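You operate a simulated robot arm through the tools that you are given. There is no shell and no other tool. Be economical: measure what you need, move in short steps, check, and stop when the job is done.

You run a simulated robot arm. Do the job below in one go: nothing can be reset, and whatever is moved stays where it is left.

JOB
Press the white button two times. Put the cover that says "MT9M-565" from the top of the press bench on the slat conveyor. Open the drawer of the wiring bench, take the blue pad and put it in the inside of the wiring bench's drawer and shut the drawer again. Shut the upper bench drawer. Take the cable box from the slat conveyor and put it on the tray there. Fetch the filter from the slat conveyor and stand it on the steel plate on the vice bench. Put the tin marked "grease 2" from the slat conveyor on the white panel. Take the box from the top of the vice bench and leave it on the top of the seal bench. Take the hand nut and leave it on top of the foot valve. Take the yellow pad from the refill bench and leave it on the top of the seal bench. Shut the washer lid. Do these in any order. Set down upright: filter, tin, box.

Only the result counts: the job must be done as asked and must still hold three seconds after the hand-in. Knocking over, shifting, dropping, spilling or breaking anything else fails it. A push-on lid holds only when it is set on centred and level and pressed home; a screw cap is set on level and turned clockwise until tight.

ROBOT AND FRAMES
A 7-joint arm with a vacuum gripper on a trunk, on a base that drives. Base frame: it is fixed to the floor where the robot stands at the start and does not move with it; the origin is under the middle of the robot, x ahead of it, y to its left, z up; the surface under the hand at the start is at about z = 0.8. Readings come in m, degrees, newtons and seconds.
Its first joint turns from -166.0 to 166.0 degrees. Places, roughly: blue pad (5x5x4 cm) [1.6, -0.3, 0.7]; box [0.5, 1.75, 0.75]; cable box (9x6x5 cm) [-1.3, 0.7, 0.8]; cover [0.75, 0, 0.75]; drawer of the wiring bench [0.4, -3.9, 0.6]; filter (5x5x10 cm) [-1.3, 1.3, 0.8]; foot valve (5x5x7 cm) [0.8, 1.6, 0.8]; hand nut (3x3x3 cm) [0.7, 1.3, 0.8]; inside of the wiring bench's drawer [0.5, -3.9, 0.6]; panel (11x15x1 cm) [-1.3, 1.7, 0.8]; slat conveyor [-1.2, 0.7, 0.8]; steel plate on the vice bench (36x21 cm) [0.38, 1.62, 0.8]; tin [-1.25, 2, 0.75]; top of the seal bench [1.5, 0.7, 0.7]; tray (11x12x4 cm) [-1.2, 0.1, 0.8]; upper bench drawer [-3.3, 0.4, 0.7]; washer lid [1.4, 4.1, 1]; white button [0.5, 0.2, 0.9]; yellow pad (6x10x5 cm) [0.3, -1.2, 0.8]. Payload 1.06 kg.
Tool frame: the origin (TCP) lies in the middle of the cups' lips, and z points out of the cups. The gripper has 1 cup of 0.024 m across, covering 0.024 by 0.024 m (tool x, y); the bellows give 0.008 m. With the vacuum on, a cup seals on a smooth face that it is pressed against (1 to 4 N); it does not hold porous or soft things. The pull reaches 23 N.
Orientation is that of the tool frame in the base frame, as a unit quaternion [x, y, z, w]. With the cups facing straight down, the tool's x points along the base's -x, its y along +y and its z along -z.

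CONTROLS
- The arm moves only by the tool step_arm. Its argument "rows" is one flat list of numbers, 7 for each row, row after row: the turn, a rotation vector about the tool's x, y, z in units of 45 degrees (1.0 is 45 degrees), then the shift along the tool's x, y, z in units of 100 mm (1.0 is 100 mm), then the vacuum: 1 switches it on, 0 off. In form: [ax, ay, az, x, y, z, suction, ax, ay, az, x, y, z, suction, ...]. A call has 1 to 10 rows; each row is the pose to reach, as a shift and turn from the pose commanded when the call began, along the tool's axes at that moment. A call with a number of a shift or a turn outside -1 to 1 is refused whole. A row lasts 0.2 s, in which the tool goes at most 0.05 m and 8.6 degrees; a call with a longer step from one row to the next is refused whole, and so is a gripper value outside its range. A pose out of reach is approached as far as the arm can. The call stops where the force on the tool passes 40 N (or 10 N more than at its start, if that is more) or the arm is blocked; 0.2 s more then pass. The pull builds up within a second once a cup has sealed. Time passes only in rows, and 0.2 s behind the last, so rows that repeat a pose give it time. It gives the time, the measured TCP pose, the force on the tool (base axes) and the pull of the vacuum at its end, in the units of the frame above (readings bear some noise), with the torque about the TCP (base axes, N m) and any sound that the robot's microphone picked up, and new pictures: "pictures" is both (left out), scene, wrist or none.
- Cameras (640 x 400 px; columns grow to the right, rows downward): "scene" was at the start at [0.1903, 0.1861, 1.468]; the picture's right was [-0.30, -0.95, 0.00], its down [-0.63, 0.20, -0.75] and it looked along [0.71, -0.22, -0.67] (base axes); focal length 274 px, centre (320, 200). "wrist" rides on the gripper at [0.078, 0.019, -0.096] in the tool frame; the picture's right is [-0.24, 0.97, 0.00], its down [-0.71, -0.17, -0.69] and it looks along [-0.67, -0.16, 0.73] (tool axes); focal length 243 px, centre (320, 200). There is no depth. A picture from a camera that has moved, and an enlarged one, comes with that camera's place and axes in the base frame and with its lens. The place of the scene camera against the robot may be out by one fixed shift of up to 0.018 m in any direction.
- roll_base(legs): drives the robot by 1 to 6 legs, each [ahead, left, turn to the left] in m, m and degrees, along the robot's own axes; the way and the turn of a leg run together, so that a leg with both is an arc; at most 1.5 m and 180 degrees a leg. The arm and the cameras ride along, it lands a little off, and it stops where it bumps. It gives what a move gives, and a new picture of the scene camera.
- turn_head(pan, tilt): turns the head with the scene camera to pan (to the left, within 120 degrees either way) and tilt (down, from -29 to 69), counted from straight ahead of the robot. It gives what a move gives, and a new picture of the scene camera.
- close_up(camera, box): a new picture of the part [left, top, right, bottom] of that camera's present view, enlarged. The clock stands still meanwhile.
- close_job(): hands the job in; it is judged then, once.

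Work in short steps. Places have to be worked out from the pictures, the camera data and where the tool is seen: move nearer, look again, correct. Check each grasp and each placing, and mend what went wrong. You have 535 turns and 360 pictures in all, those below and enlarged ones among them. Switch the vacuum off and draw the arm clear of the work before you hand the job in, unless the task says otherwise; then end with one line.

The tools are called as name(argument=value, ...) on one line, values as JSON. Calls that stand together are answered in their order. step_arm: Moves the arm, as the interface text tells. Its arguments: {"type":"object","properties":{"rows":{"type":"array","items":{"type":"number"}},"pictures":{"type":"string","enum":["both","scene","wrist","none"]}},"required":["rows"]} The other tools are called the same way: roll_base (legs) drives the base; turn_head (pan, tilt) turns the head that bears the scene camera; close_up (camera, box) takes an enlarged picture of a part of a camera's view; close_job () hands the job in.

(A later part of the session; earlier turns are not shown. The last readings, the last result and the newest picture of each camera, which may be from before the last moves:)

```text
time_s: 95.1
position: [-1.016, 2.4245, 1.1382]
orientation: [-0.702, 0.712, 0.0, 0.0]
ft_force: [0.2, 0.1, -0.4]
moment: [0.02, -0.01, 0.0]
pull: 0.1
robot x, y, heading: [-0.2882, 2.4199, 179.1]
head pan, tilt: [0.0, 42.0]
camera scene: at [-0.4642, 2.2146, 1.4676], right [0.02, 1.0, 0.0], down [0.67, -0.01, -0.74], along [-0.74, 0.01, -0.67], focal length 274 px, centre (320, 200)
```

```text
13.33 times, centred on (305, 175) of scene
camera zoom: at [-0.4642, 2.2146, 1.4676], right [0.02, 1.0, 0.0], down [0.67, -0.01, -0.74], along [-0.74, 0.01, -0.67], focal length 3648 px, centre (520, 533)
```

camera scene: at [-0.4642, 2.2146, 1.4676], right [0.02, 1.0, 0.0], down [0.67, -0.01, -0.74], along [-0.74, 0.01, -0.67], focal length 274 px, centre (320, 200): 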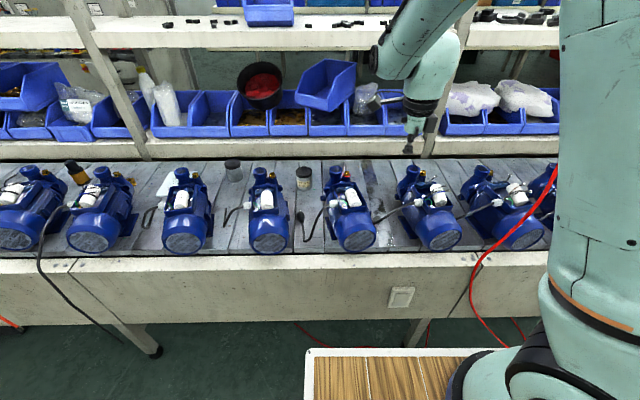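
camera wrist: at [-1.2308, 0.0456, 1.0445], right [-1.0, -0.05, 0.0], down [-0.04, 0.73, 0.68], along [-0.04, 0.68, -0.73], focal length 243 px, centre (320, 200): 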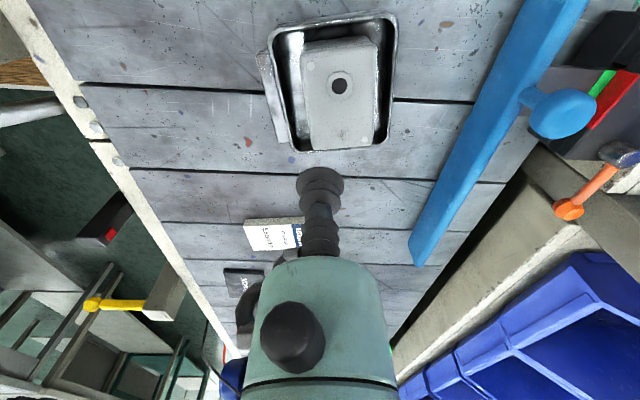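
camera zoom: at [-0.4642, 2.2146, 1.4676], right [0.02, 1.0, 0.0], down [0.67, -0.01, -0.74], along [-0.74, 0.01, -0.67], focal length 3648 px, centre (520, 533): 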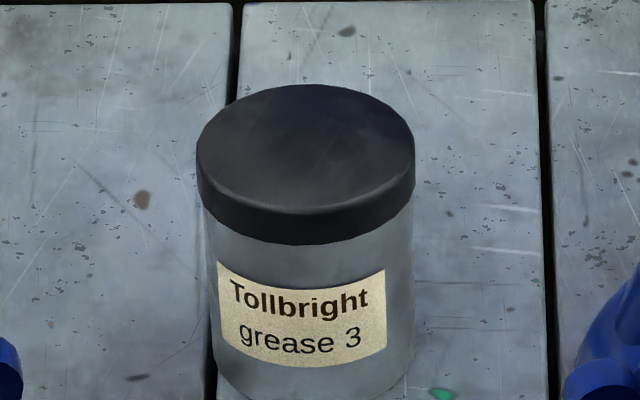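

That one is "grease 3", so the other can at about (-1.35, 1.88) should be "grease 2"; I'll check its label. I drive back and closer.

roll_base(legs=[[0, 0.68, 0.9], [0.1, 0, 0]])

close_up(camera="wrist", box=[320, 0, 640, 240])

```text
time_s: 99.5
position: [-1.1216, 1.744, 1.1371]
orientation: [0.711, -0.703, -0.001, 0.0]
ft_force: [0.2, 0.2, 0.0]
moment: [0.01, -0.03, 0.02]
pull: 0.0
robot x, y, heading: [-0.3922, 1.7616, -179.2]
head pan, tilt: [0.0, 42.0]
camera scene: at [-0.5637, 1.5483, 1.4676], right [-0.01, 1.0, 0.0], down [0.67, 0.01, -0.74], along [-0.74, -0.01, -0.67], focal length 274 px, centre (320, 200)
```

scene: 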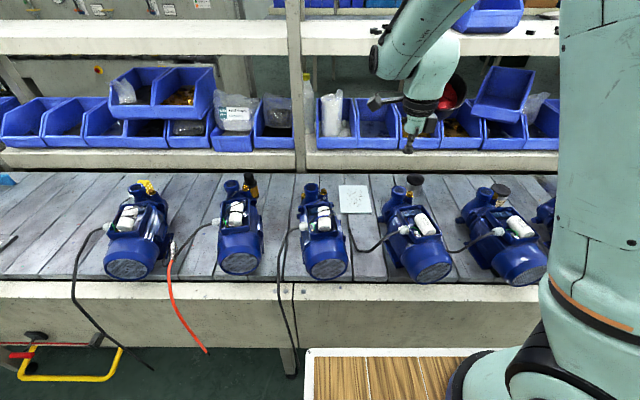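

```text
1.67 times, centred on (480, 120) of wrist
camera zoom: at [-1.1387, 1.6648, 1.2312], right [-0.97, 0.22, 0.0], down [0.16, 0.71, 0.68], along [0.15, 0.67, -0.73], focal length 404 px, centre (53, 333)
```

zoom: 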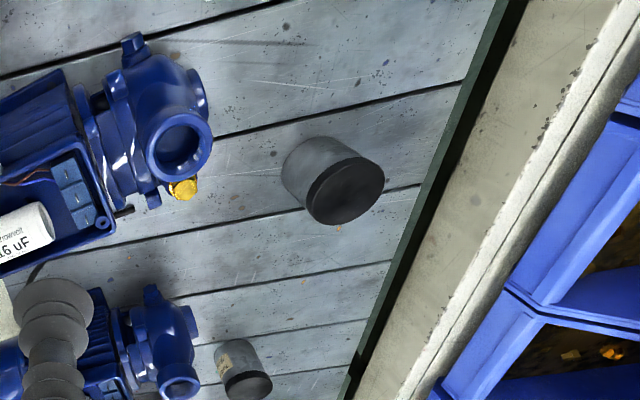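

I see no label on the -y or +x sides, so I'll check it after the lift. I nudge the base forward and move over the can.

roll_base(legs=[[0.05, 0, -0.8]])

step_arm(rows=[0, 0, 0, -0.3, 0.3, 0, 0, 0, 0, 0, -0.6, 0.6, 0, 0, 0, 0, 0, -0.9, 0.85, 0, 0], pictures="wrist")

```text
time_s: 100.4
position: [-1.1727, 1.7541, 1.138]
orientation: [-0.707, 0.707, 0.0, 0.0]
ft_force: [-0.2, 0.4, -0.1]
moment: [-0.01, 0.01, 0.01]
pull: 0.0
robot x, y, heading: [-0.4448, 1.7557, 179.8]
head pan, tilt: [0.0, 42.0]
camera scene: at [-0.617, 1.5506, 1.4676], right [0.0, 1.0, 0.0], down [0.67, 0.0, -0.74], along [-0.74, 0.0, -0.67], focal length 274 px, centre (320, 200)
```

scene: 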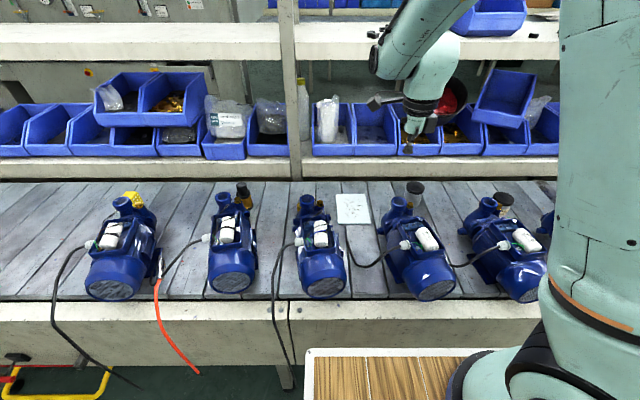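

```text
time_s: 101.2
position: [-1.2561, 1.8401, 1.1376]
orientation: [-0.706, 0.708, -0.001, -0.001]
ft_force: [0.2, -0.6, 1.0]
moment: [0.03, -0.01, 0.03]
pull: 0.0
robot x, y, heading: [-0.4426, 1.7578, 179.8]
head pan, tilt: [0.0, 42.0]
camera wrist: at [-1.2755, 1.7624, 1.2315], right [-0.97, 0.24, 0.0], down [0.17, 0.71, 0.68], along [0.16, 0.66, -0.73], focal length 243 px, centre (320, 200)
```

wrist: 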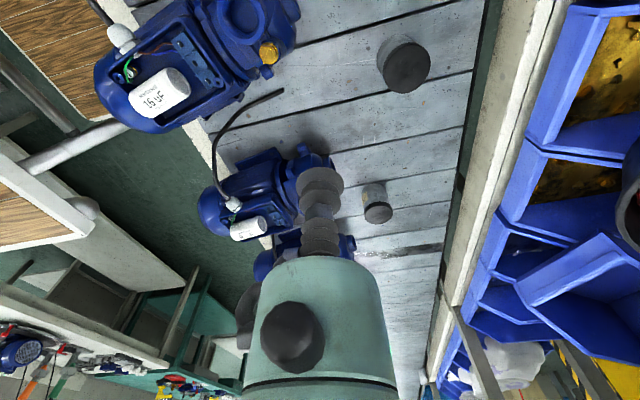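

The lid centre is at about (-1.364, 1.879) with its top near 0.875. I move over it and lower.

step_arm(rows=[0, 0, 0, -0.15, 0.4, 0.1, 0, 0, 0, 0, -0.3, 0.8, 0.2, 0, 0, 0, 0, -0.39, 1.0, 0.5, 0, 0, 0, 0, -0.39, 1.0, 0.9, 0], pictures="none")

step_arm(rows=[0, 0, 0, 0, 0.08, 0.4, 0, 0, 0, 0, 0, 0.08, 0.8, 0], pictures="both")

```text
time_s: 102.2
position: [-1.3554, 1.8811, 1.0475]
orientation: [-0.706, 0.708, 0.0, -0.001]
ft_force: [0.4, 0.8, 0.8]
moment: [0.01, 0.03, 0.03]
pull: 0.1
robot x, y, heading: [-0.4423, 1.758, 179.7]
head pan, tilt: [0.0, 42.0]
```

```text
time_s: 102.8
position: [-1.365, 1.8854, 0.97]
orientation: [-0.707, 0.708, 0.0, 0.0]
ft_force: [-0.7, 0.0, 1.2]
moment: [-0.02, -0.01, 0.0]
pull: 0.1
robot x, y, heading: [-0.4398, 1.7594, 180.0]
head pan, tilt: [0.0, 42.0]
camera scene: at [-0.6165, 1.5506, 1.4676], right [0.0, 1.0, 0.0], down [0.67, 0.0, -0.74], along [-0.74, 0.0, -0.67], focal length 274 px, centre (320, 200)
camera wrist: at [-1.3829, 1.8059, 1.063], right [-0.97, 0.24, 0.0], down [0.17, 0.71, 0.68], along [0.16, 0.66, -0.73], focal length 243 px, centre (320, 200)
```

scene: 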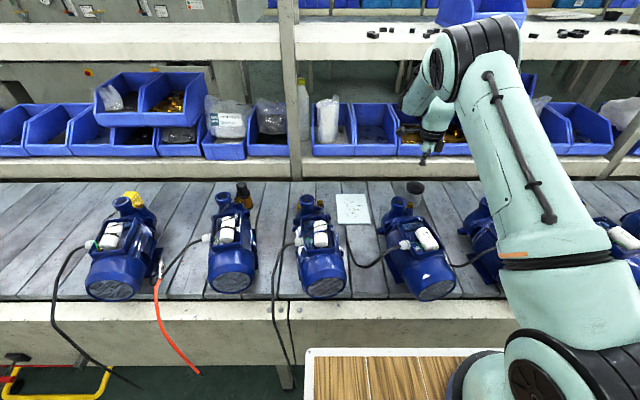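
wrist: 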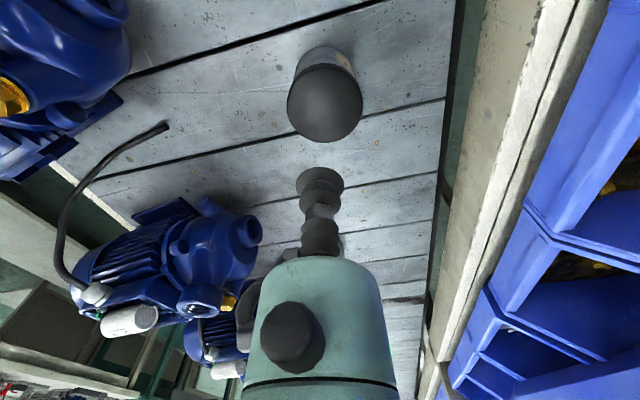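

The TCP is nearly centred, and a corner of the label shows on the -x side. I do a small correction and descend with the vacuum on.

step_arm(rows=[0, 0, 0, 0.04, 0.04, 0.4, 1, 0, 0, 0, 0.04, 0.04, 0.75, 1, 0, 0, 0, 0.04, 0.04, 0.85, 1], pictures="none")

step_arm(rows=[0, 0, 0, 0, 0, 0.04, 1, 0, 0, 0, 0, 0, 0.08, 1, 0, 0, 0, 0, 0, 0.12, 1], pictures="none")

```text
time_s: 103.6
position: [-1.368, 1.8801, 0.8809]
orientation: [-0.706, 0.708, 0.0, 0.0]
ft_force: [0.0, -0.3, 0.7]
moment: [0.01, -0.01, 0.01]
pull: 0.1
robot x, y, heading: [-0.4456, 1.7575, 179.8]
head pan, tilt: [0.0, 42.0]
```

```text
time_s: 104.4
position: [-1.3679, 1.8776, 0.8717]
orientation: [-0.706, 0.708, 0.001, -0.002]
ft_force: [4.0, -5.6, 15.7]
moment: [0.05, 0.0, -0.03]
pull: 22.9
robot x, y, heading: [-0.442, 1.7605, 180.0]
head pan, tilt: [0.0, 42.0]
```

It sealed. I lift it and yaw so the label turns towards the scene camera.

step_arm(rows=[0, 0, 0, 0, 0, -0.2, 1, 0, 0, 0, 0, -0.2, -0.5, 1, 0, 0, 0, 0, -0.4, -0.8, 1, 0, 0, 0, 0, -0.6, -1.0, 1], pictures="none")

step_arm(rows=[0, 0, -0.16, 0, 0, -0.2, 1, 0, 0, -0.32, 0, 0, -0.4, 1, 0, 0, -0.48, 0, 0, -0.5, 1, 0, 0, -0.64, 0, 0, -0.5, 1, 0, 0, -0.8, 0, 0, -0.5, 1, 0, 0, -1, 0, 0, -0.5, 1], pictures="none")

step_arm(rows=[0, 0, -0.16, 0, 0, 0, 1, 0, 0, -0.32, 0, 0, 0, 1, 0, 0, -0.48, 0, 0, 0, 1, 0, 0, -0.64, 0, 0, 0, 1, 0, 0, -0.8, 0, 0, 0, 1, 0, 0, -1, 0, 0, 0, 1], pictures="scene")

```text
time_s: 105.4
position: [-1.3089, 1.8783, 0.9714]
orientation: [-0.706, 0.708, -0.001, -0.001]
ft_force: [-0.6, 0.1, -2.3]
moment: [-0.02, -0.02, 0.02]
pull: 22.7
robot x, y, heading: [-0.4438, 1.76, 179.9]
head pan, tilt: [0.0, 42.0]
```

```text
refused: row 6 steps farther than a row can; nothing moved
```

```text
refused: row 6 steps farther than a row can; nothing moved
```

step_arm(rows=[0, 0, -0.16, 0, 0, -0.2, 1, 0, 0, -0.33, 0, 0, -0.4, 1, 0, 0, -0.5, 0, 0, -0.5, 1, 0, 0, -0.66, 0, 0, -0.5, 1, 0, 0, -0.83, 0, 0, -0.5, 1, 0, 0, -1, 0, 0, -0.5, 1], pictures="none")

step_arm(rows=[0, 0, -0.16, 0, 0, 0, 1, 0, 0, -0.33, 0, 0, 0, 1, 0, 0, -0.5, 0, 0, 0, 1, 0, 0, -0.66, 0, 0, 0, 1, 0, 0, -0.83, 0, 0, 0, 1, 0, 0, -1, 0, 0, 0, 1], pictures="scene")

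close_up(camera="scene", box=[380, 110, 460, 180])

```text
time_s: 106.8
position: [-1.3084, 1.8797, 1.0209]
orientation: [0.924, -0.383, -0.001, 0.001]
ft_force: [-0.2, 0.2, -1.8]
moment: [0.0, 0.01, 0.01]
pull: 23.2
robot x, y, heading: [-0.443, 1.7587, 179.7]
head pan, tilt: [0.0, 42.0]
```

```text
time_s: 108.2
position: [-1.3075, 1.8787, 1.0218]
orientation: [1.0, 0.0, 0.0, 0.0]
ft_force: [0.7, 0.0, -1.5]
moment: [-0.02, 0.0, 0.0]
pull: 22.6
robot x, y, heading: [-0.4419, 1.7573, 179.7]
head pan, tilt: [0.0, 42.0]
camera scene: at [-0.617, 1.5506, 1.4676], right [0.0, 1.0, 0.0], down [0.67, 0.0, -0.74], along [-0.74, 0.0, -0.67], focal length 274 px, centre (320, 200)
```

scene: 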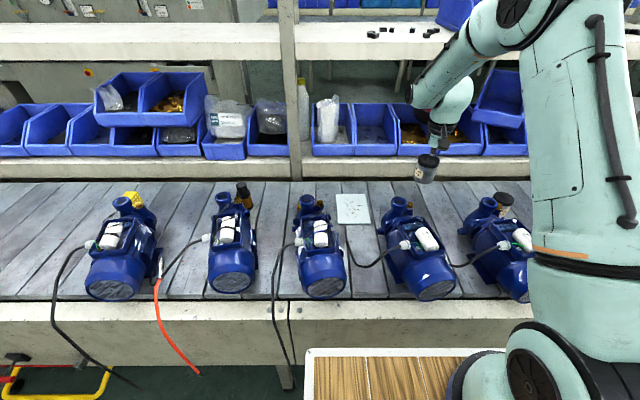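

```text
5.71 times, centred on (420, 145) of scene
camera zoom: at [-0.617, 1.5506, 1.4676], right [0.0, 1.0, 0.0], down [0.67, 0.0, -0.74], along [-0.74, 0.0, -0.67], focal length 1563 px, centre (-251, 514)
```

zoom: 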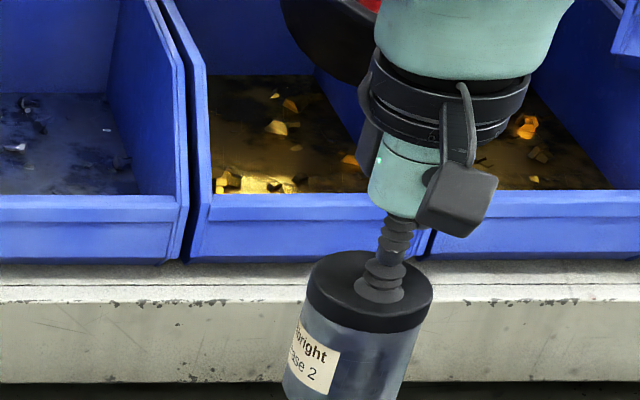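

The label reads "grease 2". The panel centre is at about (-1.331, 1.66), so I move the tin there.

step_arm(rows=[0, 0, 0, -0.25, 0, 0, 1, 0, 0, 0, -0.25, 0.4, 0, 1, 0, 0, 0, -0.25, 0.8, 0, 1, 0, 0, 0, -0.25, 1, 0, 1], pictures="none")

step_arm(rows=[0, 0, 0, 0, 0.4, 0, 1, 0, 0, 0, 0, 0.8, 0, 1, 0, 0, 0, 0, 1, 0, 1], pictures="both")

close_up(camera="scene", box=[310, 130, 430, 230])

```text
time_s: 109.2
position: [-1.3336, 1.7788, 1.022]
orientation: [1.0, -0.002, 0.0, 0.001]
ft_force: [0.1, 0.6, -2.3]
moment: [0.02, -0.02, 0.03]
pull: 23.3
robot x, y, heading: [-0.4417, 1.7585, 179.7]
head pan, tilt: [0.0, 42.0]
```

```text
time_s: 110.0
position: [-1.3351, 1.6801, 1.0238]
orientation: [1.0, -0.002, 0.001, 0.001]
ft_force: [0.1, 1.0, -2.4]
moment: [0.0, -0.03, 0.0]
pull: 23.1
robot x, y, heading: [-0.4407, 1.7612, 179.7]
head pan, tilt: [0.0, 42.0]
camera scene: at [-0.617, 1.551, 1.4676], right [0.0, 1.0, 0.0], down [0.67, 0.0, -0.74], along [-0.74, 0.0, -0.67], focal length 274 px, centre (320, 200)
camera wrist: at [-1.2567, 1.6604, 1.1167], right [-0.24, -0.97, 0.0], down [-0.71, 0.17, 0.68], along [-0.67, 0.16, -0.73], focal length 243 px, centre (320, 200)
```

scene: 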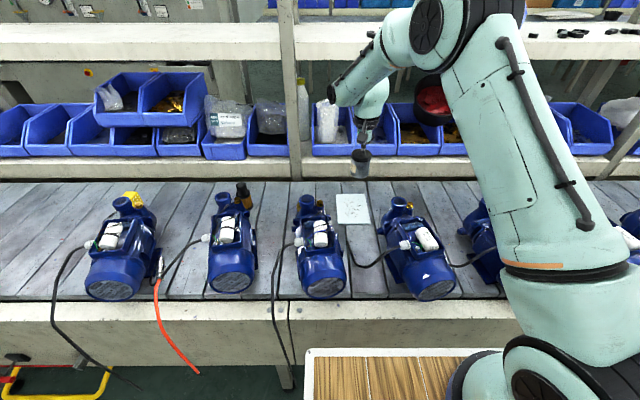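
wrist: 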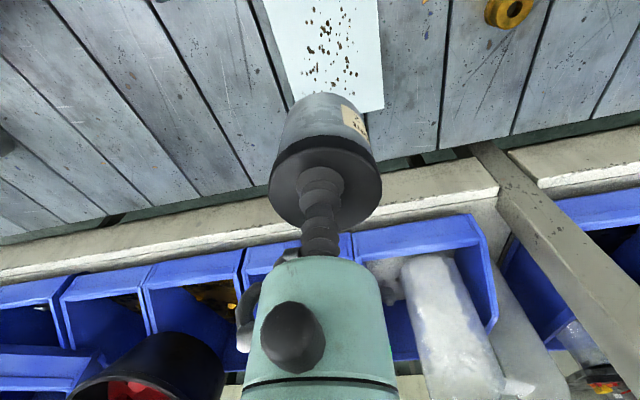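

```text
4.00 times, centred on (370, 180) of scene
camera zoom: at [-0.617, 1.551, 1.4676], right [0.0, 1.0, 0.0], down [0.67, 0.0, -0.74], along [-0.74, 0.0, -0.67], focal length 1094 px, centre (120, 280)
```

zoom: 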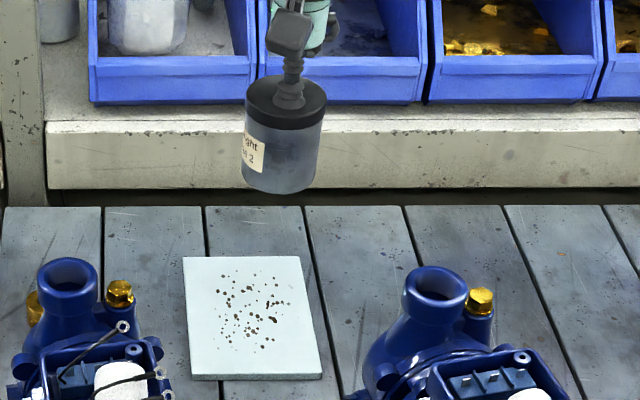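

Panel centre is (-1.333, 1.664). I centre over it and lower.

step_arm(rows=[0, 0, 0, 0, 0.16, 0.4, 1, 0, 0, 0, 0, 0.16, 0.8, 1, 0, 0, 0, 0, 0.16, 1, 1], pictures="none")

step_arm(rows=[0, 0, 0, 0, 0, 0.15, 1, 0, 0, 0, 0, 0, 0.25, 1, 0, 0, 0, 0, 0, 0.3, 1], pictures="none")

close_up(camera="scene", box=[310, 130, 430, 230])

```text
time_s: 110.8
position: [-1.3357, 1.6636, 0.9215]
orientation: [1.0, -0.001, 0.0, 0.001]
ft_force: [0.1, -0.3, -1.5]
moment: [0.01, -0.02, -0.02]
pull: 22.8
robot x, y, heading: [-0.4424, 1.7588, 180.1]
head pan, tilt: [0.0, 42.0]
```

```text
time_s: 111.6
position: [-1.3339, 1.6647, 0.8922]
orientation: [1.0, -0.001, 0.0, 0.001]
ft_force: [-0.1, 0.0, -2.4]
moment: [-0.01, -0.03, 0.01]
pull: 23.0
robot x, y, heading: [-0.4416, 1.7578, 179.5]
head pan, tilt: [0.0, 42.0]
```

```text
4.00 times, centred on (370, 180) of scene
camera zoom: at [-0.6169, 1.5506, 1.4676], right [0.0, 1.0, 0.0], down [0.67, 0.0, -0.74], along [-0.74, 0.0, -0.67], focal length 1094 px, centre (120, 280)
```

zoom: 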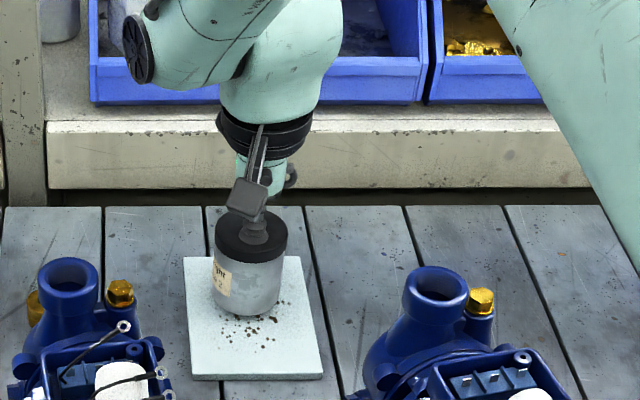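

The tin is well within the panel. I lower to contact.

step_arm(rows=[0, 0, 0, 0, 0, 0.04, 1, 0, 0, 0, 0, 0, 0.08, 1, 0, 0, 0, 0, 0, 0.11, 1], pictures="none")

```text
time_s: 112.4
position: [-1.3352, 1.664, 0.8819]
orientation: [1.0, -0.001, -0.002, 0.002]
ft_force: [2.5, -0.3, 17.0]
moment: [-0.02, 0.0, -0.03]
pull: 22.9
robot x, y, heading: [-0.4415, 1.7591, 179.9]
head pan, tilt: [0.0, 42.0]
```

step_arm(rows=[0, 0, 0, 0, 0, -0.02, 0, 0, 0, 0, 0, 0, -0.02, 0, 0, 0, 0, 0, 0, -0.02, 0, 0, 0, 0, 0, 0, -0.02, 0], pictures="none")

step_arm(rows=[0, 0, 0, 0, 0, -0.2, 0, 0, 0, 0, 0, 0, -0.6, 0, 0, 0, 0, 0, 0, -1.0, 0], pictures="both")

```text
time_s: 113.4
position: [-1.3345, 1.6643, 0.883]
orientation: [1.0, -0.001, -0.001, 0.0]
ft_force: [-0.1, 0.5, 1.0]
moment: [0.01, 0.01, -0.03]
pull: 0.0
robot x, y, heading: [-0.4433, 1.759, 179.9]
head pan, tilt: [0.0, 42.0]
```

```text
time_s: 114.2
position: [-1.3328, 1.6636, 0.9849]
orientation: [1.0, 0.0, 0.0, 0.0]
ft_force: [-0.5, 0.8, -1.1]
moment: [0.02, -0.06, -0.02]
pull: 0.0
robot x, y, heading: [-0.4447, 1.7579, 180.1]
head pan, tilt: [0.0, 42.0]
camera scene: at [-0.6172, 1.5505, 1.4675], right [0.0, 1.0, 0.0], down [0.67, 0.0, -0.74], along [-0.74, 0.0, -0.67], focal length 274 px, centre (320, 200)
camera wrist: at [-1.2539, 1.6438, 1.0786], right [-0.24, -0.97, 0.0], down [-0.71, 0.17, 0.68], along [-0.66, 0.16, -0.73], focal length 243 px, centre (320, 200)
```

scene: 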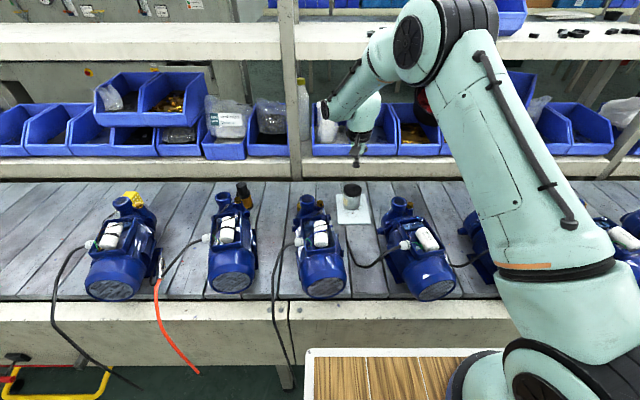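
wrist: 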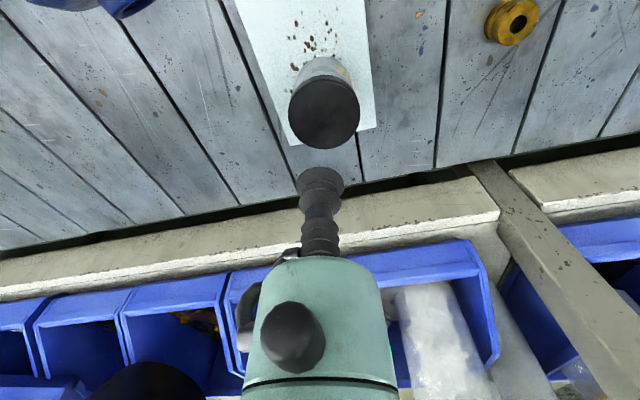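

The tin stands on the panel. Next is the filter, so I enlarge it.

close_up(camera="scene", box=[220, 170, 270, 215])

```text
8.89 times, centred on (245, 192) of scene
camera zoom: at [-0.6172, 1.5505, 1.4675], right [0.0, 1.0, 0.0], down [0.67, 0.0, -0.74], along [-0.74, 0.0, -0.67], focal length 2432 px, centre (987, 267)
```

zoom: 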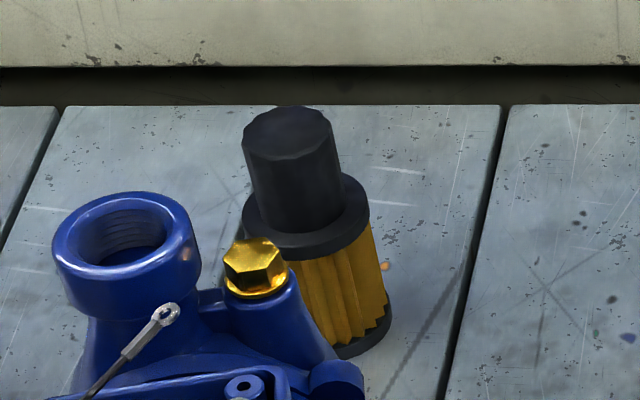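

The knob top is about 33 mm across, enough for the cup. I raise the arm and drive towards -y to line up with the filter.

step_arm(rows=[0, 0, 0, 0.2, 0, -0.4, 0, 0, 0, 0, 0.4, 0, -0.8, 0, 0, 0, 0, 0.5, 0, -1.0, 0], pictures="none")

step_arm(rows=[0, 0, 0, 0.2, 0, -0.4, 0, 0, 0, 0, 0.2, 0, -0.7, 0], pictures="none")

roll_base(legs=[[0, 0.38, 0]])

close_up(camera="wrist", box=[0, 0, 640, 400])

```text
time_s: 115.0
position: [-1.2836, 1.6613, 1.086]
orientation: [1.0, -0.002, 0.0, 0.0]
ft_force: [0.7, 0.0, -1.1]
moment: [0.04, -0.05, 0.0]
pull: 0.0
robot x, y, heading: [-0.4448, 1.7599, 179.9]
head pan, tilt: [0.0, 42.0]
```

```text
time_s: 115.6
position: [-1.266, 1.6631, 1.1532]
orientation: [1.0, 0.0, 0.0, 0.001]
ft_force: [-0.1, 0.5, 0.4]
moment: [0.0, 0.03, -0.02]
pull: 0.2
robot x, y, heading: [-0.4393, 1.7643, 180.1]
head pan, tilt: [0.0, 42.0]
```

```text
time_s: 118.0
position: [-1.2682, 1.2933, 1.1543]
orientation: [1.0, -0.003, 0.0, 0.0]
ft_force: [0.0, 0.2, -0.7]
moment: [0.0, 0.01, -0.03]
pull: 0.0
robot x, y, heading: [-0.4411, 1.3863, 179.7]
head pan, tilt: [0.0, 42.0]
camera scene: at [-0.6192, 1.1773, 1.4676], right [0.01, 1.0, 0.0], down [0.67, 0.0, -0.74], along [-0.74, 0.0, -0.67], focal length 274 px, centre (320, 200)
```

scene: 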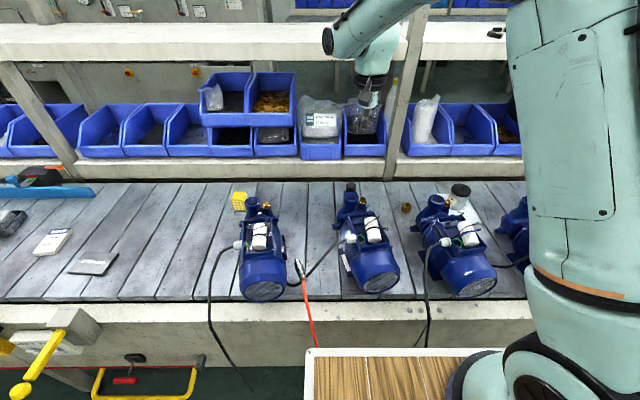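

```text
1.00 times, centred on (320, 200) of wrist (not enlarged: the box is as wide or as high as the picture)
camera zoom: at [-1.1884, 1.2734, 1.2474], right [-0.24, -0.97, 0.0], down [-0.71, 0.18, 0.69], along [-0.67, 0.16, -0.73], focal length 243 px, centre (320, 200)
```

zoom: 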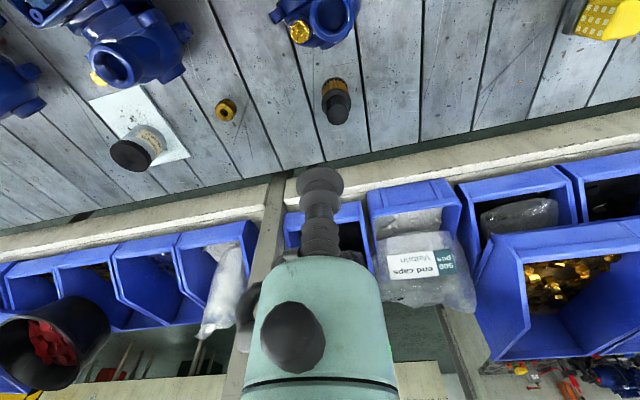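

The filter top is at about (-1.336, 1.284). I move over it and take a closer look.

step_arm(rows=[0, 0, 0, -0.35, 0.04, 0.25, 0, 0, 0, 0, -0.69, 0.08, 0.6, 0, 0, 0, 0, -0.69, 0.08, 1.0, 0], pictures="none")

step_arm(rows=[0, 0, 0, 0, 0, 0.4, 0, 0, 0, 0, 0, 0, 0.7, 0], pictures="wrist")

close_up(camera="wrist", box=[280, 60, 380, 210])

```text
time_s: 118.8
position: [-1.3328, 1.2846, 1.0534]
orientation: [1.0, -0.003, -0.001, 0.001]
ft_force: [0.1, 1.1, 0.7]
moment: [-0.01, 0.03, 0.03]
pull: 0.1
robot x, y, heading: [-0.4447, 1.3844, 179.5]
head pan, tilt: [0.0, 42.0]
```

```text
time_s: 119.4
position: [-1.3338, 1.2837, 0.9836]
orientation: [1.0, -0.003, 0.0, 0.001]
ft_force: [0.6, 0.4, 0.4]
moment: [-0.01, 0.02, -0.02]
pull: 0.2
robot x, y, heading: [-0.4443, 1.387, 179.6]
head pan, tilt: [0.0, 42.0]
camera wrist: at [-1.2558, 1.2631, 1.0775], right [-0.24, -0.97, 0.0], down [-0.71, 0.18, 0.69], along [-0.67, 0.16, -0.73], focal length 243 px, centre (320, 200)
```

wrist: 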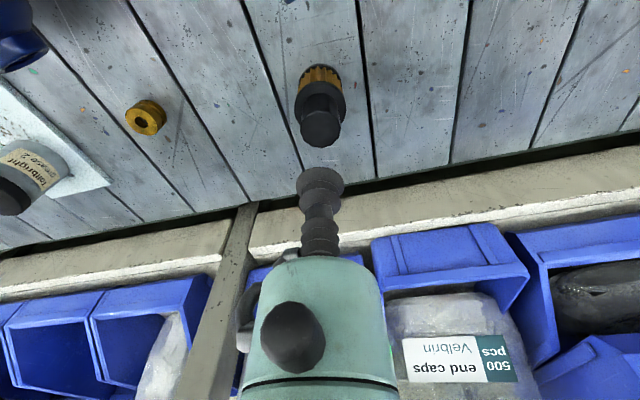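

```text
2.67 times, centred on (330, 135) of wrist
camera zoom: at [-1.2558, 1.2631, 1.0775], right [-0.24, -0.97, 0.0], down [-0.71, 0.18, 0.69], along [-0.67, 0.16, -0.73], focal length 647 px, centre (293, 373)
```

zoom: 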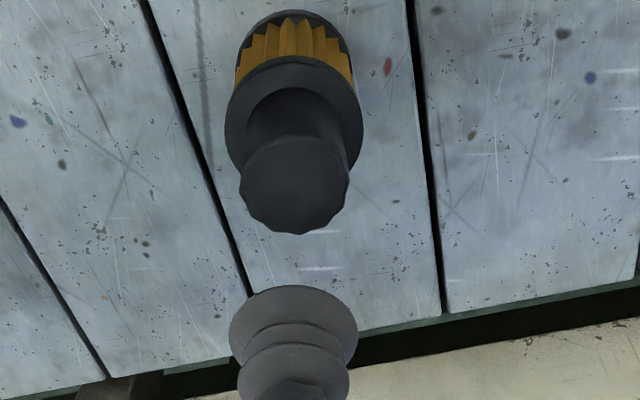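

I correct x by -12 mm and descend to z = 0.925 to check alignment.

step_arm(rows=[0, 0, 0, -0.12, 0, 0.25, 0, 0, 0, 0, -0.12, 0, 0.6, 0], pictures="none")

close_up(camera="wrist", box=[260, 90, 380, 210])

close_up(camera="scene", box=[320, 130, 400, 210])

```text
time_s: 120.0
position: [-1.3478, 1.2858, 0.9241]
orientation: [1.0, -0.002, -0.001, 0.001]
ft_force: [0.4, -0.4, 0.5]
moment: [-0.01, -0.03, 0.0]
pull: 0.0
robot x, y, heading: [-0.4448, 1.3848, 179.9]
head pan, tilt: [0.0, 42.0]
```

```text
3.33 times, centred on (320, 150) of wrist
camera zoom: at [-1.2683, 1.2664, 1.0187], right [-0.24, -0.97, 0.0], down [-0.71, 0.18, 0.69], along [-0.67, 0.16, -0.73], focal length 809 px, centre (320, 367)
```

zoom: 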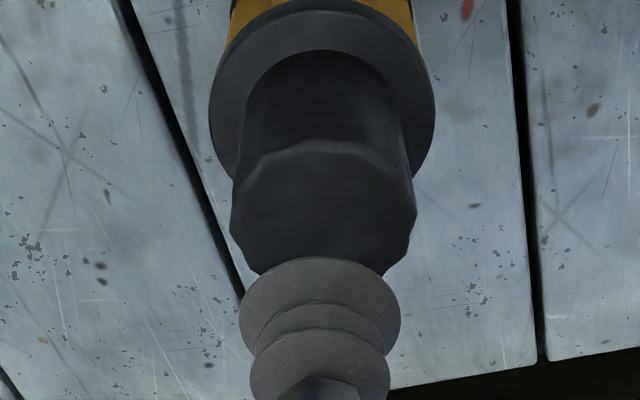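

```text
5.00 times, centred on (360, 170) of scene
camera zoom: at [-0.619, 1.1774, 1.4676], right [0.01, 1.0, 0.0], down [0.67, 0.0, -0.74], along [-0.74, 0.0, -0.67], focal length 1368 px, centre (120, 350)
```

zoom: 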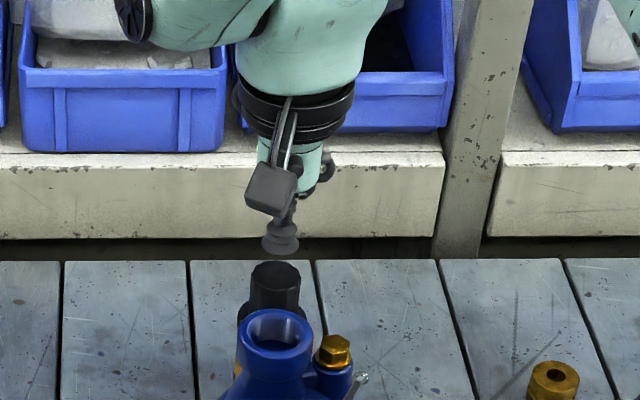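

The knob centre lies at about (-1.343, 1.284), so I'm aligned within 3-4 mm. I descend with the vacuum on.

step_arm(rows=[0, 0, 0, 0.03, 0, 0.12, 1, 0, 0, 0, 0.03, 0, 0.19, 1, 0, 0, 0, 0.03, 0, 0.23, 1, 0, 0, 0, 0.03, 0, 0.27, 1], pictures="none")

```text
time_s: 121.0
position: [-1.3453, 1.2848, 0.8999]
orientation: [1.0, -0.002, -0.001, 0.001]
ft_force: [3.1, 2.0, 11.9]
moment: [0.02, -0.05, -0.02]
pull: 22.9
robot x, y, heading: [-0.4436, 1.3844, 179.5]
head pan, tilt: [0.0, 42.0]
```

It sealed at 0.90. I lift straight up and retract.

step_arm(rows=[0, 0, 0, 0, 0, -0.3, 1, 0, 0, 0, 0, 0, -0.65, 1, 0, 0, 0, 0, 0, -1.0, 1], pictures="none")

step_arm(rows=[0, 0, 0, 0.1, 0, -0.4, 1, 0, 0, 0, 0.4, 0, -0.75, 1, 0, 0, 0, 0.8, 0, -1.0, 1, 0, 0, 0, 1, 0, -1.0, 1], pictures="none")

step_arm(rows=[0, 0, 0, 0.4, 0, -0.2, 1, 0, 0, 0, 0.8, 0, -0.4, 1, 0, 0, 0, 1, 0, -0.5, 1], pictures="scene")

```text
time_s: 121.8
position: [-1.3444, 1.2854, 0.9985]
orientation: [1.0, -0.003, -0.001, 0.001]
ft_force: [-0.1, -0.1, -1.7]
moment: [0.01, 0.0, -0.04]
pull: 23.0
robot x, y, heading: [-0.4446, 1.3845, 179.7]
head pan, tilt: [0.0, 42.0]
```

```text
time_s: 122.8
position: [-1.246, 1.2846, 1.0974]
orientation: [1.0, -0.003, 0.0, 0.0]
ft_force: [-0.9, 0.6, -1.2]
moment: [-0.01, -0.01, -0.01]
pull: 22.5
robot x, y, heading: [-0.4404, 1.3839, 179.9]
head pan, tilt: [0.0, 42.0]
```

```text
time_s: 123.6
position: [-1.1458, 1.2836, 1.1453]
orientation: [1.0, -0.002, 0.0, 0.0]
ft_force: [-0.5, -0.2, -0.3]
moment: [0.01, 0.0, 0.02]
pull: 22.3
robot x, y, heading: [-0.4482, 1.3848, 179.8]
head pan, tilt: [0.0, 42.0]
camera scene: at [-0.6197, 1.1773, 1.4675], right [0.01, 1.0, 0.0], down [0.67, 0.0, -0.74], along [-0.74, 0.0, -0.67], focal length 274 px, centre (320, 200)
```

scene: 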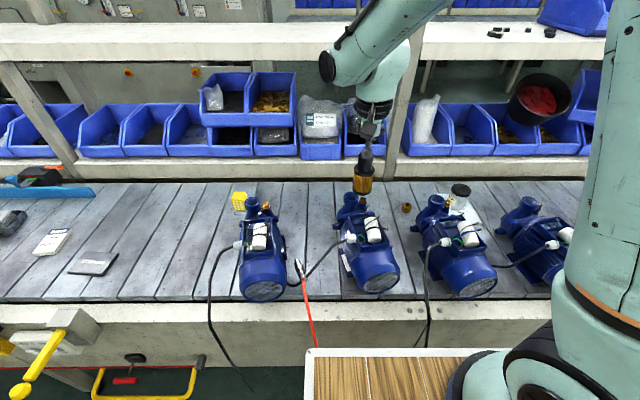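

I retract further and raise, then back into the aisle and turn towards the vice bench.

step_arm(rows=[0, 0, 0, 0.4, 0, -0.2, 1, 0, 0, 0, 0.8, 0, -0.5, 1, 0, 0, 0, 1, 0, -0.8, 1], pictures="none")

step_arm(rows=[0, 0, 0, 0.4, 0, 0, 1, 0, 0, 0, 0.8, 0, 0, 1, 0, 0, 0, 1, 0, 0, 1], pictures="none")

roll_base(legs=[[-0.2, 0, 0], [0, 0, -90]])

turn_head(pan=-60, tilt=40)

```text
time_s: 124.4
position: [-1.0467, 1.284, 1.224]
orientation: [1.0, -0.003, 0.0, -0.001]
ft_force: [0.5, -0.3, 0.0]
moment: [-0.01, -0.02, 0.0]
pull: 22.7
robot x, y, heading: [-0.4452, 1.388, 179.6]
head pan, tilt: [0.0, 42.0]
```

```text
time_s: 125.2
position: [-0.9455, 1.2826, 1.2269]
orientation: [1.0, -0.002, 0.0, 0.001]
ft_force: [-1.3, 0.5, -2.0]
moment: [0.0, -0.01, 0.03]
pull: 23.0
robot x, y, heading: [-0.4429, 1.3854, 179.6]
head pan, tilt: [0.0, 42.0]
```

```text
time_s: 130.6
position: [-0.3427, 1.886, 1.2275]
orientation: [-0.701, 0.713, 0.001, 0.0]
ft_force: [0.1, -0.4, -0.6]
moment: [-0.02, 0.01, -0.01]
pull: 22.9
robot x, y, heading: [-0.2471, 1.3846, 89.1]
head pan, tilt: [0.0, 42.0]
camera scene: at [-0.4416, 1.5728, 1.4676], right [1.0, -0.02, 0.0], down [-0.01, -0.67, -0.74], along [0.01, 0.74, -0.67], focal length 274 px, centre (320, 200)
```

scene: 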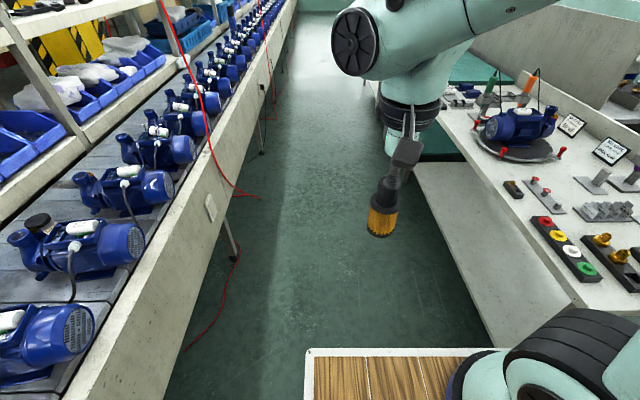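

```text
time_s: 131.9
position: [-0.342, 1.8859, 1.2278]
orientation: [-0.702, 0.713, 0.0, -0.001]
ft_force: [-0.9, -0.6, -0.9]
moment: [-0.01, 0.03, -0.02]
pull: 22.1
robot x, y, heading: [-0.2453, 1.3827, 89.1]
head pan, tilt: [-60.0, 40.0]
camera scene: at [-0.3687, 1.5306, 1.4705], right [0.49, -0.87, 0.0], down [-0.56, -0.31, -0.77], along [0.67, 0.37, -0.64], focal length 274 px, centre (320, 200)
```

scene: 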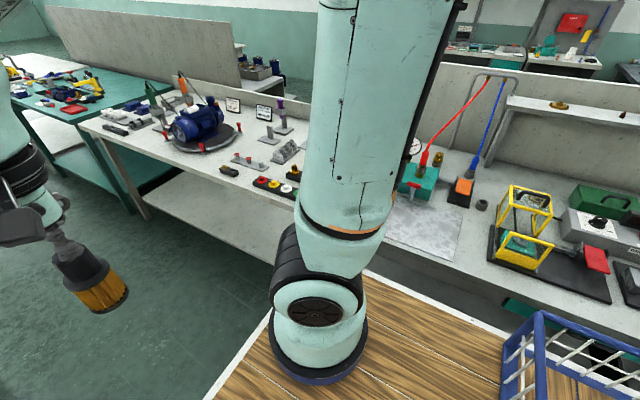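

I see the mottled steel plate on the vice bench near (0.35, 1.55). I finish the turn to face the bench.

roll_base(legs=[[0, 0, -89.5]])

turn_head(pan=0, tilt=40)

```text
time_s: 136.1
position: [0.2556, 1.4872, 1.227]
orientation: [0.0, 1.0, 0.001, 0.0]
ft_force: [-0.4, -0.6, -2.0]
moment: [0.02, -0.02, -0.01]
pull: 22.7
robot x, y, heading: [-0.2425, 1.3825, -0.2]
head pan, tilt: [-60.0, 40.0]
camera scene: at [-0.0916, 1.5219, 1.4705], right [-0.87, -0.5, 0.0], down [-0.32, 0.56, -0.77], along [0.38, -0.66, -0.64], focal length 274 px, centre (320, 200)
```

scene: 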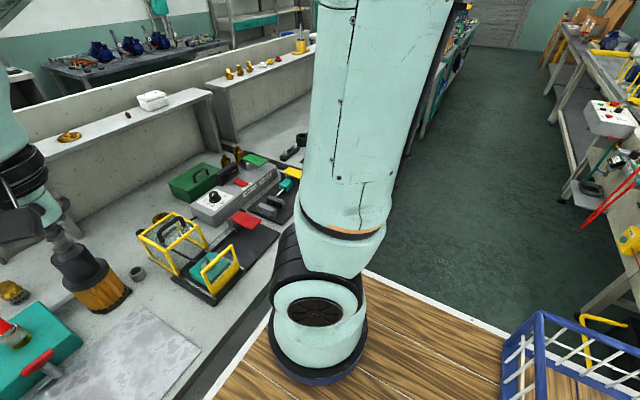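

```text
time_s: 137.4
position: [0.2561, 1.4881, 1.2283]
orientation: [0.0, 1.0, 0.001, 0.0]
ft_force: [0.1, 0.5, -2.0]
moment: [-0.01, 0.02, 0.0]
pull: 22.8
robot x, y, heading: [-0.2441, 1.3828, -0.1]
head pan, tilt: [0.0, 40.0]
camera scene: at [-0.0489, 1.5954, 1.4705], right [0.0, -1.0, 0.0], down [-0.64, 0.0, -0.77], along [0.77, 0.0, -0.64], focal length 274 px, centre (320, 200)
```

scene: 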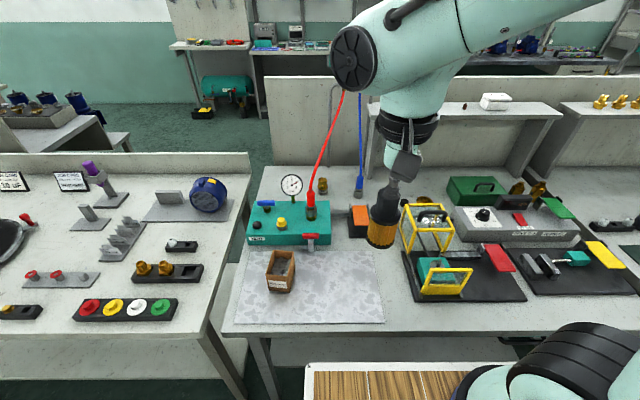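

I enlarge the plate area with the brown box and the small parts behind it.

close_up(camera="scene", box=[230, 165, 400, 330])

close_up(camera="wrist", box=[0, 0, 640, 400])

```text
2.42 times, centred on (315, 248) of scene
camera zoom: at [-0.0489, 1.5954, 1.4705], right [0.0, -1.0, 0.0], down [-0.64, 0.0, -0.77], along [0.77, 0.0, -0.64], focal length 663 px, centre (332, 85)
```

zoom: 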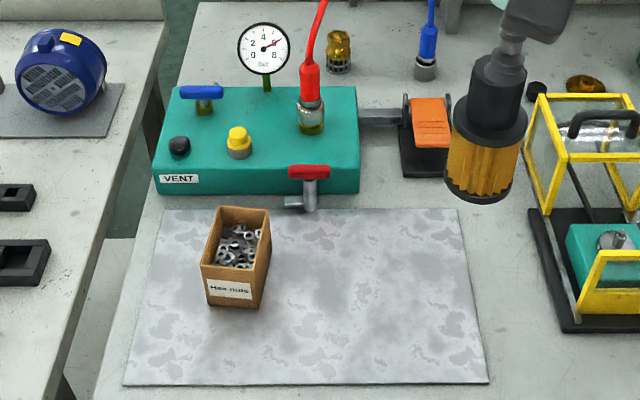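

```text
1.00 times, centred on (320, 200) of wrist (not enlarged: the box is as wide or as high as the picture)
camera zoom: at [0.1782, 1.5062, 1.3205], right [0.24, 0.97, 0.0], down [0.71, -0.17, 0.69], along [0.67, -0.16, -0.73], focal length 243 px, centre (320, 200)
```

zoom: 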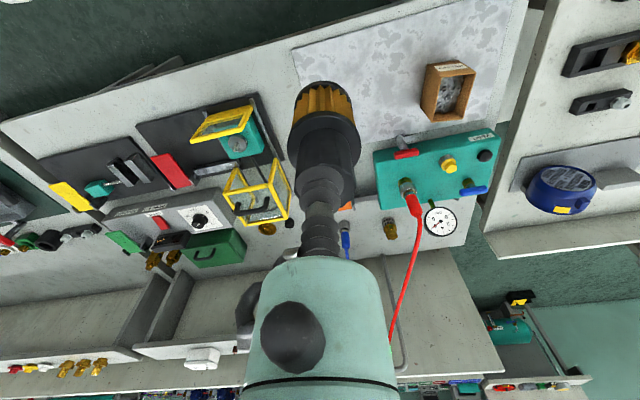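

The box is an open "Hex nuts" box with contents, so it has to be carried level. First I stand the filter on a clear part of the plate at (0.41, 1.49).

step_arm(rows=[0, 0, 0, -0.4, 0, 0, 1, 0, 0, 0, -0.8, 0.02, 0.2, 1, 0, 0, 0, -1, 0.02, 0.6, 1, 0, 0, 0, -1, 0.02, 1, 1], pictures="none")

step_arm(rows=[0, 0, 0, -0.3, 0, 0.3, 1, 0, 0, 0, -0.55, 0, 0.7, 1, 0, 0, 0, -0.55, 0, 1, 1], pictures="none")

step_arm(rows=[0, 0, 0, 0, 0, 0.4, 1, 0, 0, 0, 0, 0, 0.6, 1], pictures="both")

```text
time_s: 138.4
position: [0.3567, 1.4905, 1.1265]
orientation: [0.0, 1.0, 0.001, 0.001]
ft_force: [0.1, -1.1, -1.3]
moment: [0.0, 0.01, -0.01]
pull: 22.6
robot x, y, heading: [-0.2453, 1.3887, -0.2]
head pan, tilt: [0.0, 40.0]
```

```text
time_s: 139.2
position: [0.4107, 1.4916, 1.0287]
orientation: [0.001, 1.0, 0.001, 0.0]
ft_force: [0.0, -0.4, -0.9]
moment: [-0.01, 0.0, -0.01]
pull: 23.0
robot x, y, heading: [-0.2435, 1.3789, -0.1]
head pan, tilt: [0.0, 40.0]
```

```text
time_s: 139.8
position: [0.4093, 1.4928, 0.9683]
orientation: [0.002, 1.0, 0.0, 0.001]
ft_force: [-0.2, 0.6, -1.1]
moment: [0.01, 0.01, 0.04]
pull: 22.8
robot x, y, heading: [-0.2439, 1.382, -0.1]
head pan, tilt: [0.0, 40.0]
camera scene: at [-0.0491, 1.5953, 1.4706], right [0.0, -1.0, 0.0], down [-0.64, 0.0, -0.77], along [0.77, 0.0, -0.64], focal length 274 px, centre (320, 200)
camera wrist: at [0.3323, 1.5108, 1.0608], right [0.24, 0.97, 0.0], down [0.71, -0.17, 0.69], along [0.67, -0.16, -0.73], focal length 243 px, centre (320, 200)
```

scene: 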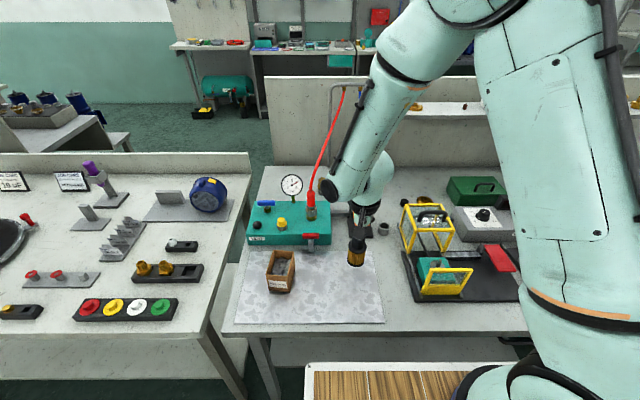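
wrist: 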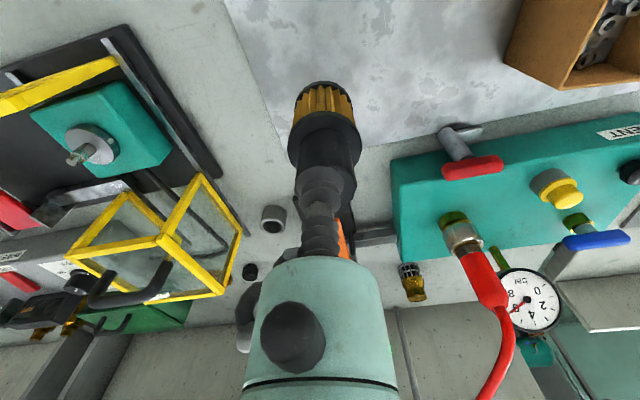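

The filter is above the plate. I lower to contact.

step_arm(rows=[0, 0, 0, 0, 0, 0.35, 1, 0, 0, 0, 0, 0, 0.56, 1, 0, 0, 0, 0, 0, 0.61, 1], pictures="none")

step_arm(rows=[0, 0, 0, 0, 0, 0.03, 1, 0, 0, 0, 0, 0, 0.06, 1, 0, 0, 0, 0, 0, 0.09, 1], pictures="none")

```text
time_s: 140.6
position: [0.4099, 1.4918, 0.9081]
orientation: [0.001, 1.0, 0.001, 0.0]
ft_force: [-0.4, -0.5, -0.5]
moment: [0.01, -0.01, 0.03]
pull: 23.0
robot x, y, heading: [-0.2436, 1.3849, -0.2]
head pan, tilt: [0.0, 40.0]
```

```text
time_s: 141.4
position: [0.4101, 1.4918, 0.8968]
orientation: [0.0, 1.0, 0.001, 0.001]
ft_force: [-4.0, 2.6, 16.7]
moment: [0.03, 0.02, 0.0]
pull: 23.0
robot x, y, heading: [-0.244, 1.3847, -0.4]
head pan, tilt: [0.0, 40.0]
```

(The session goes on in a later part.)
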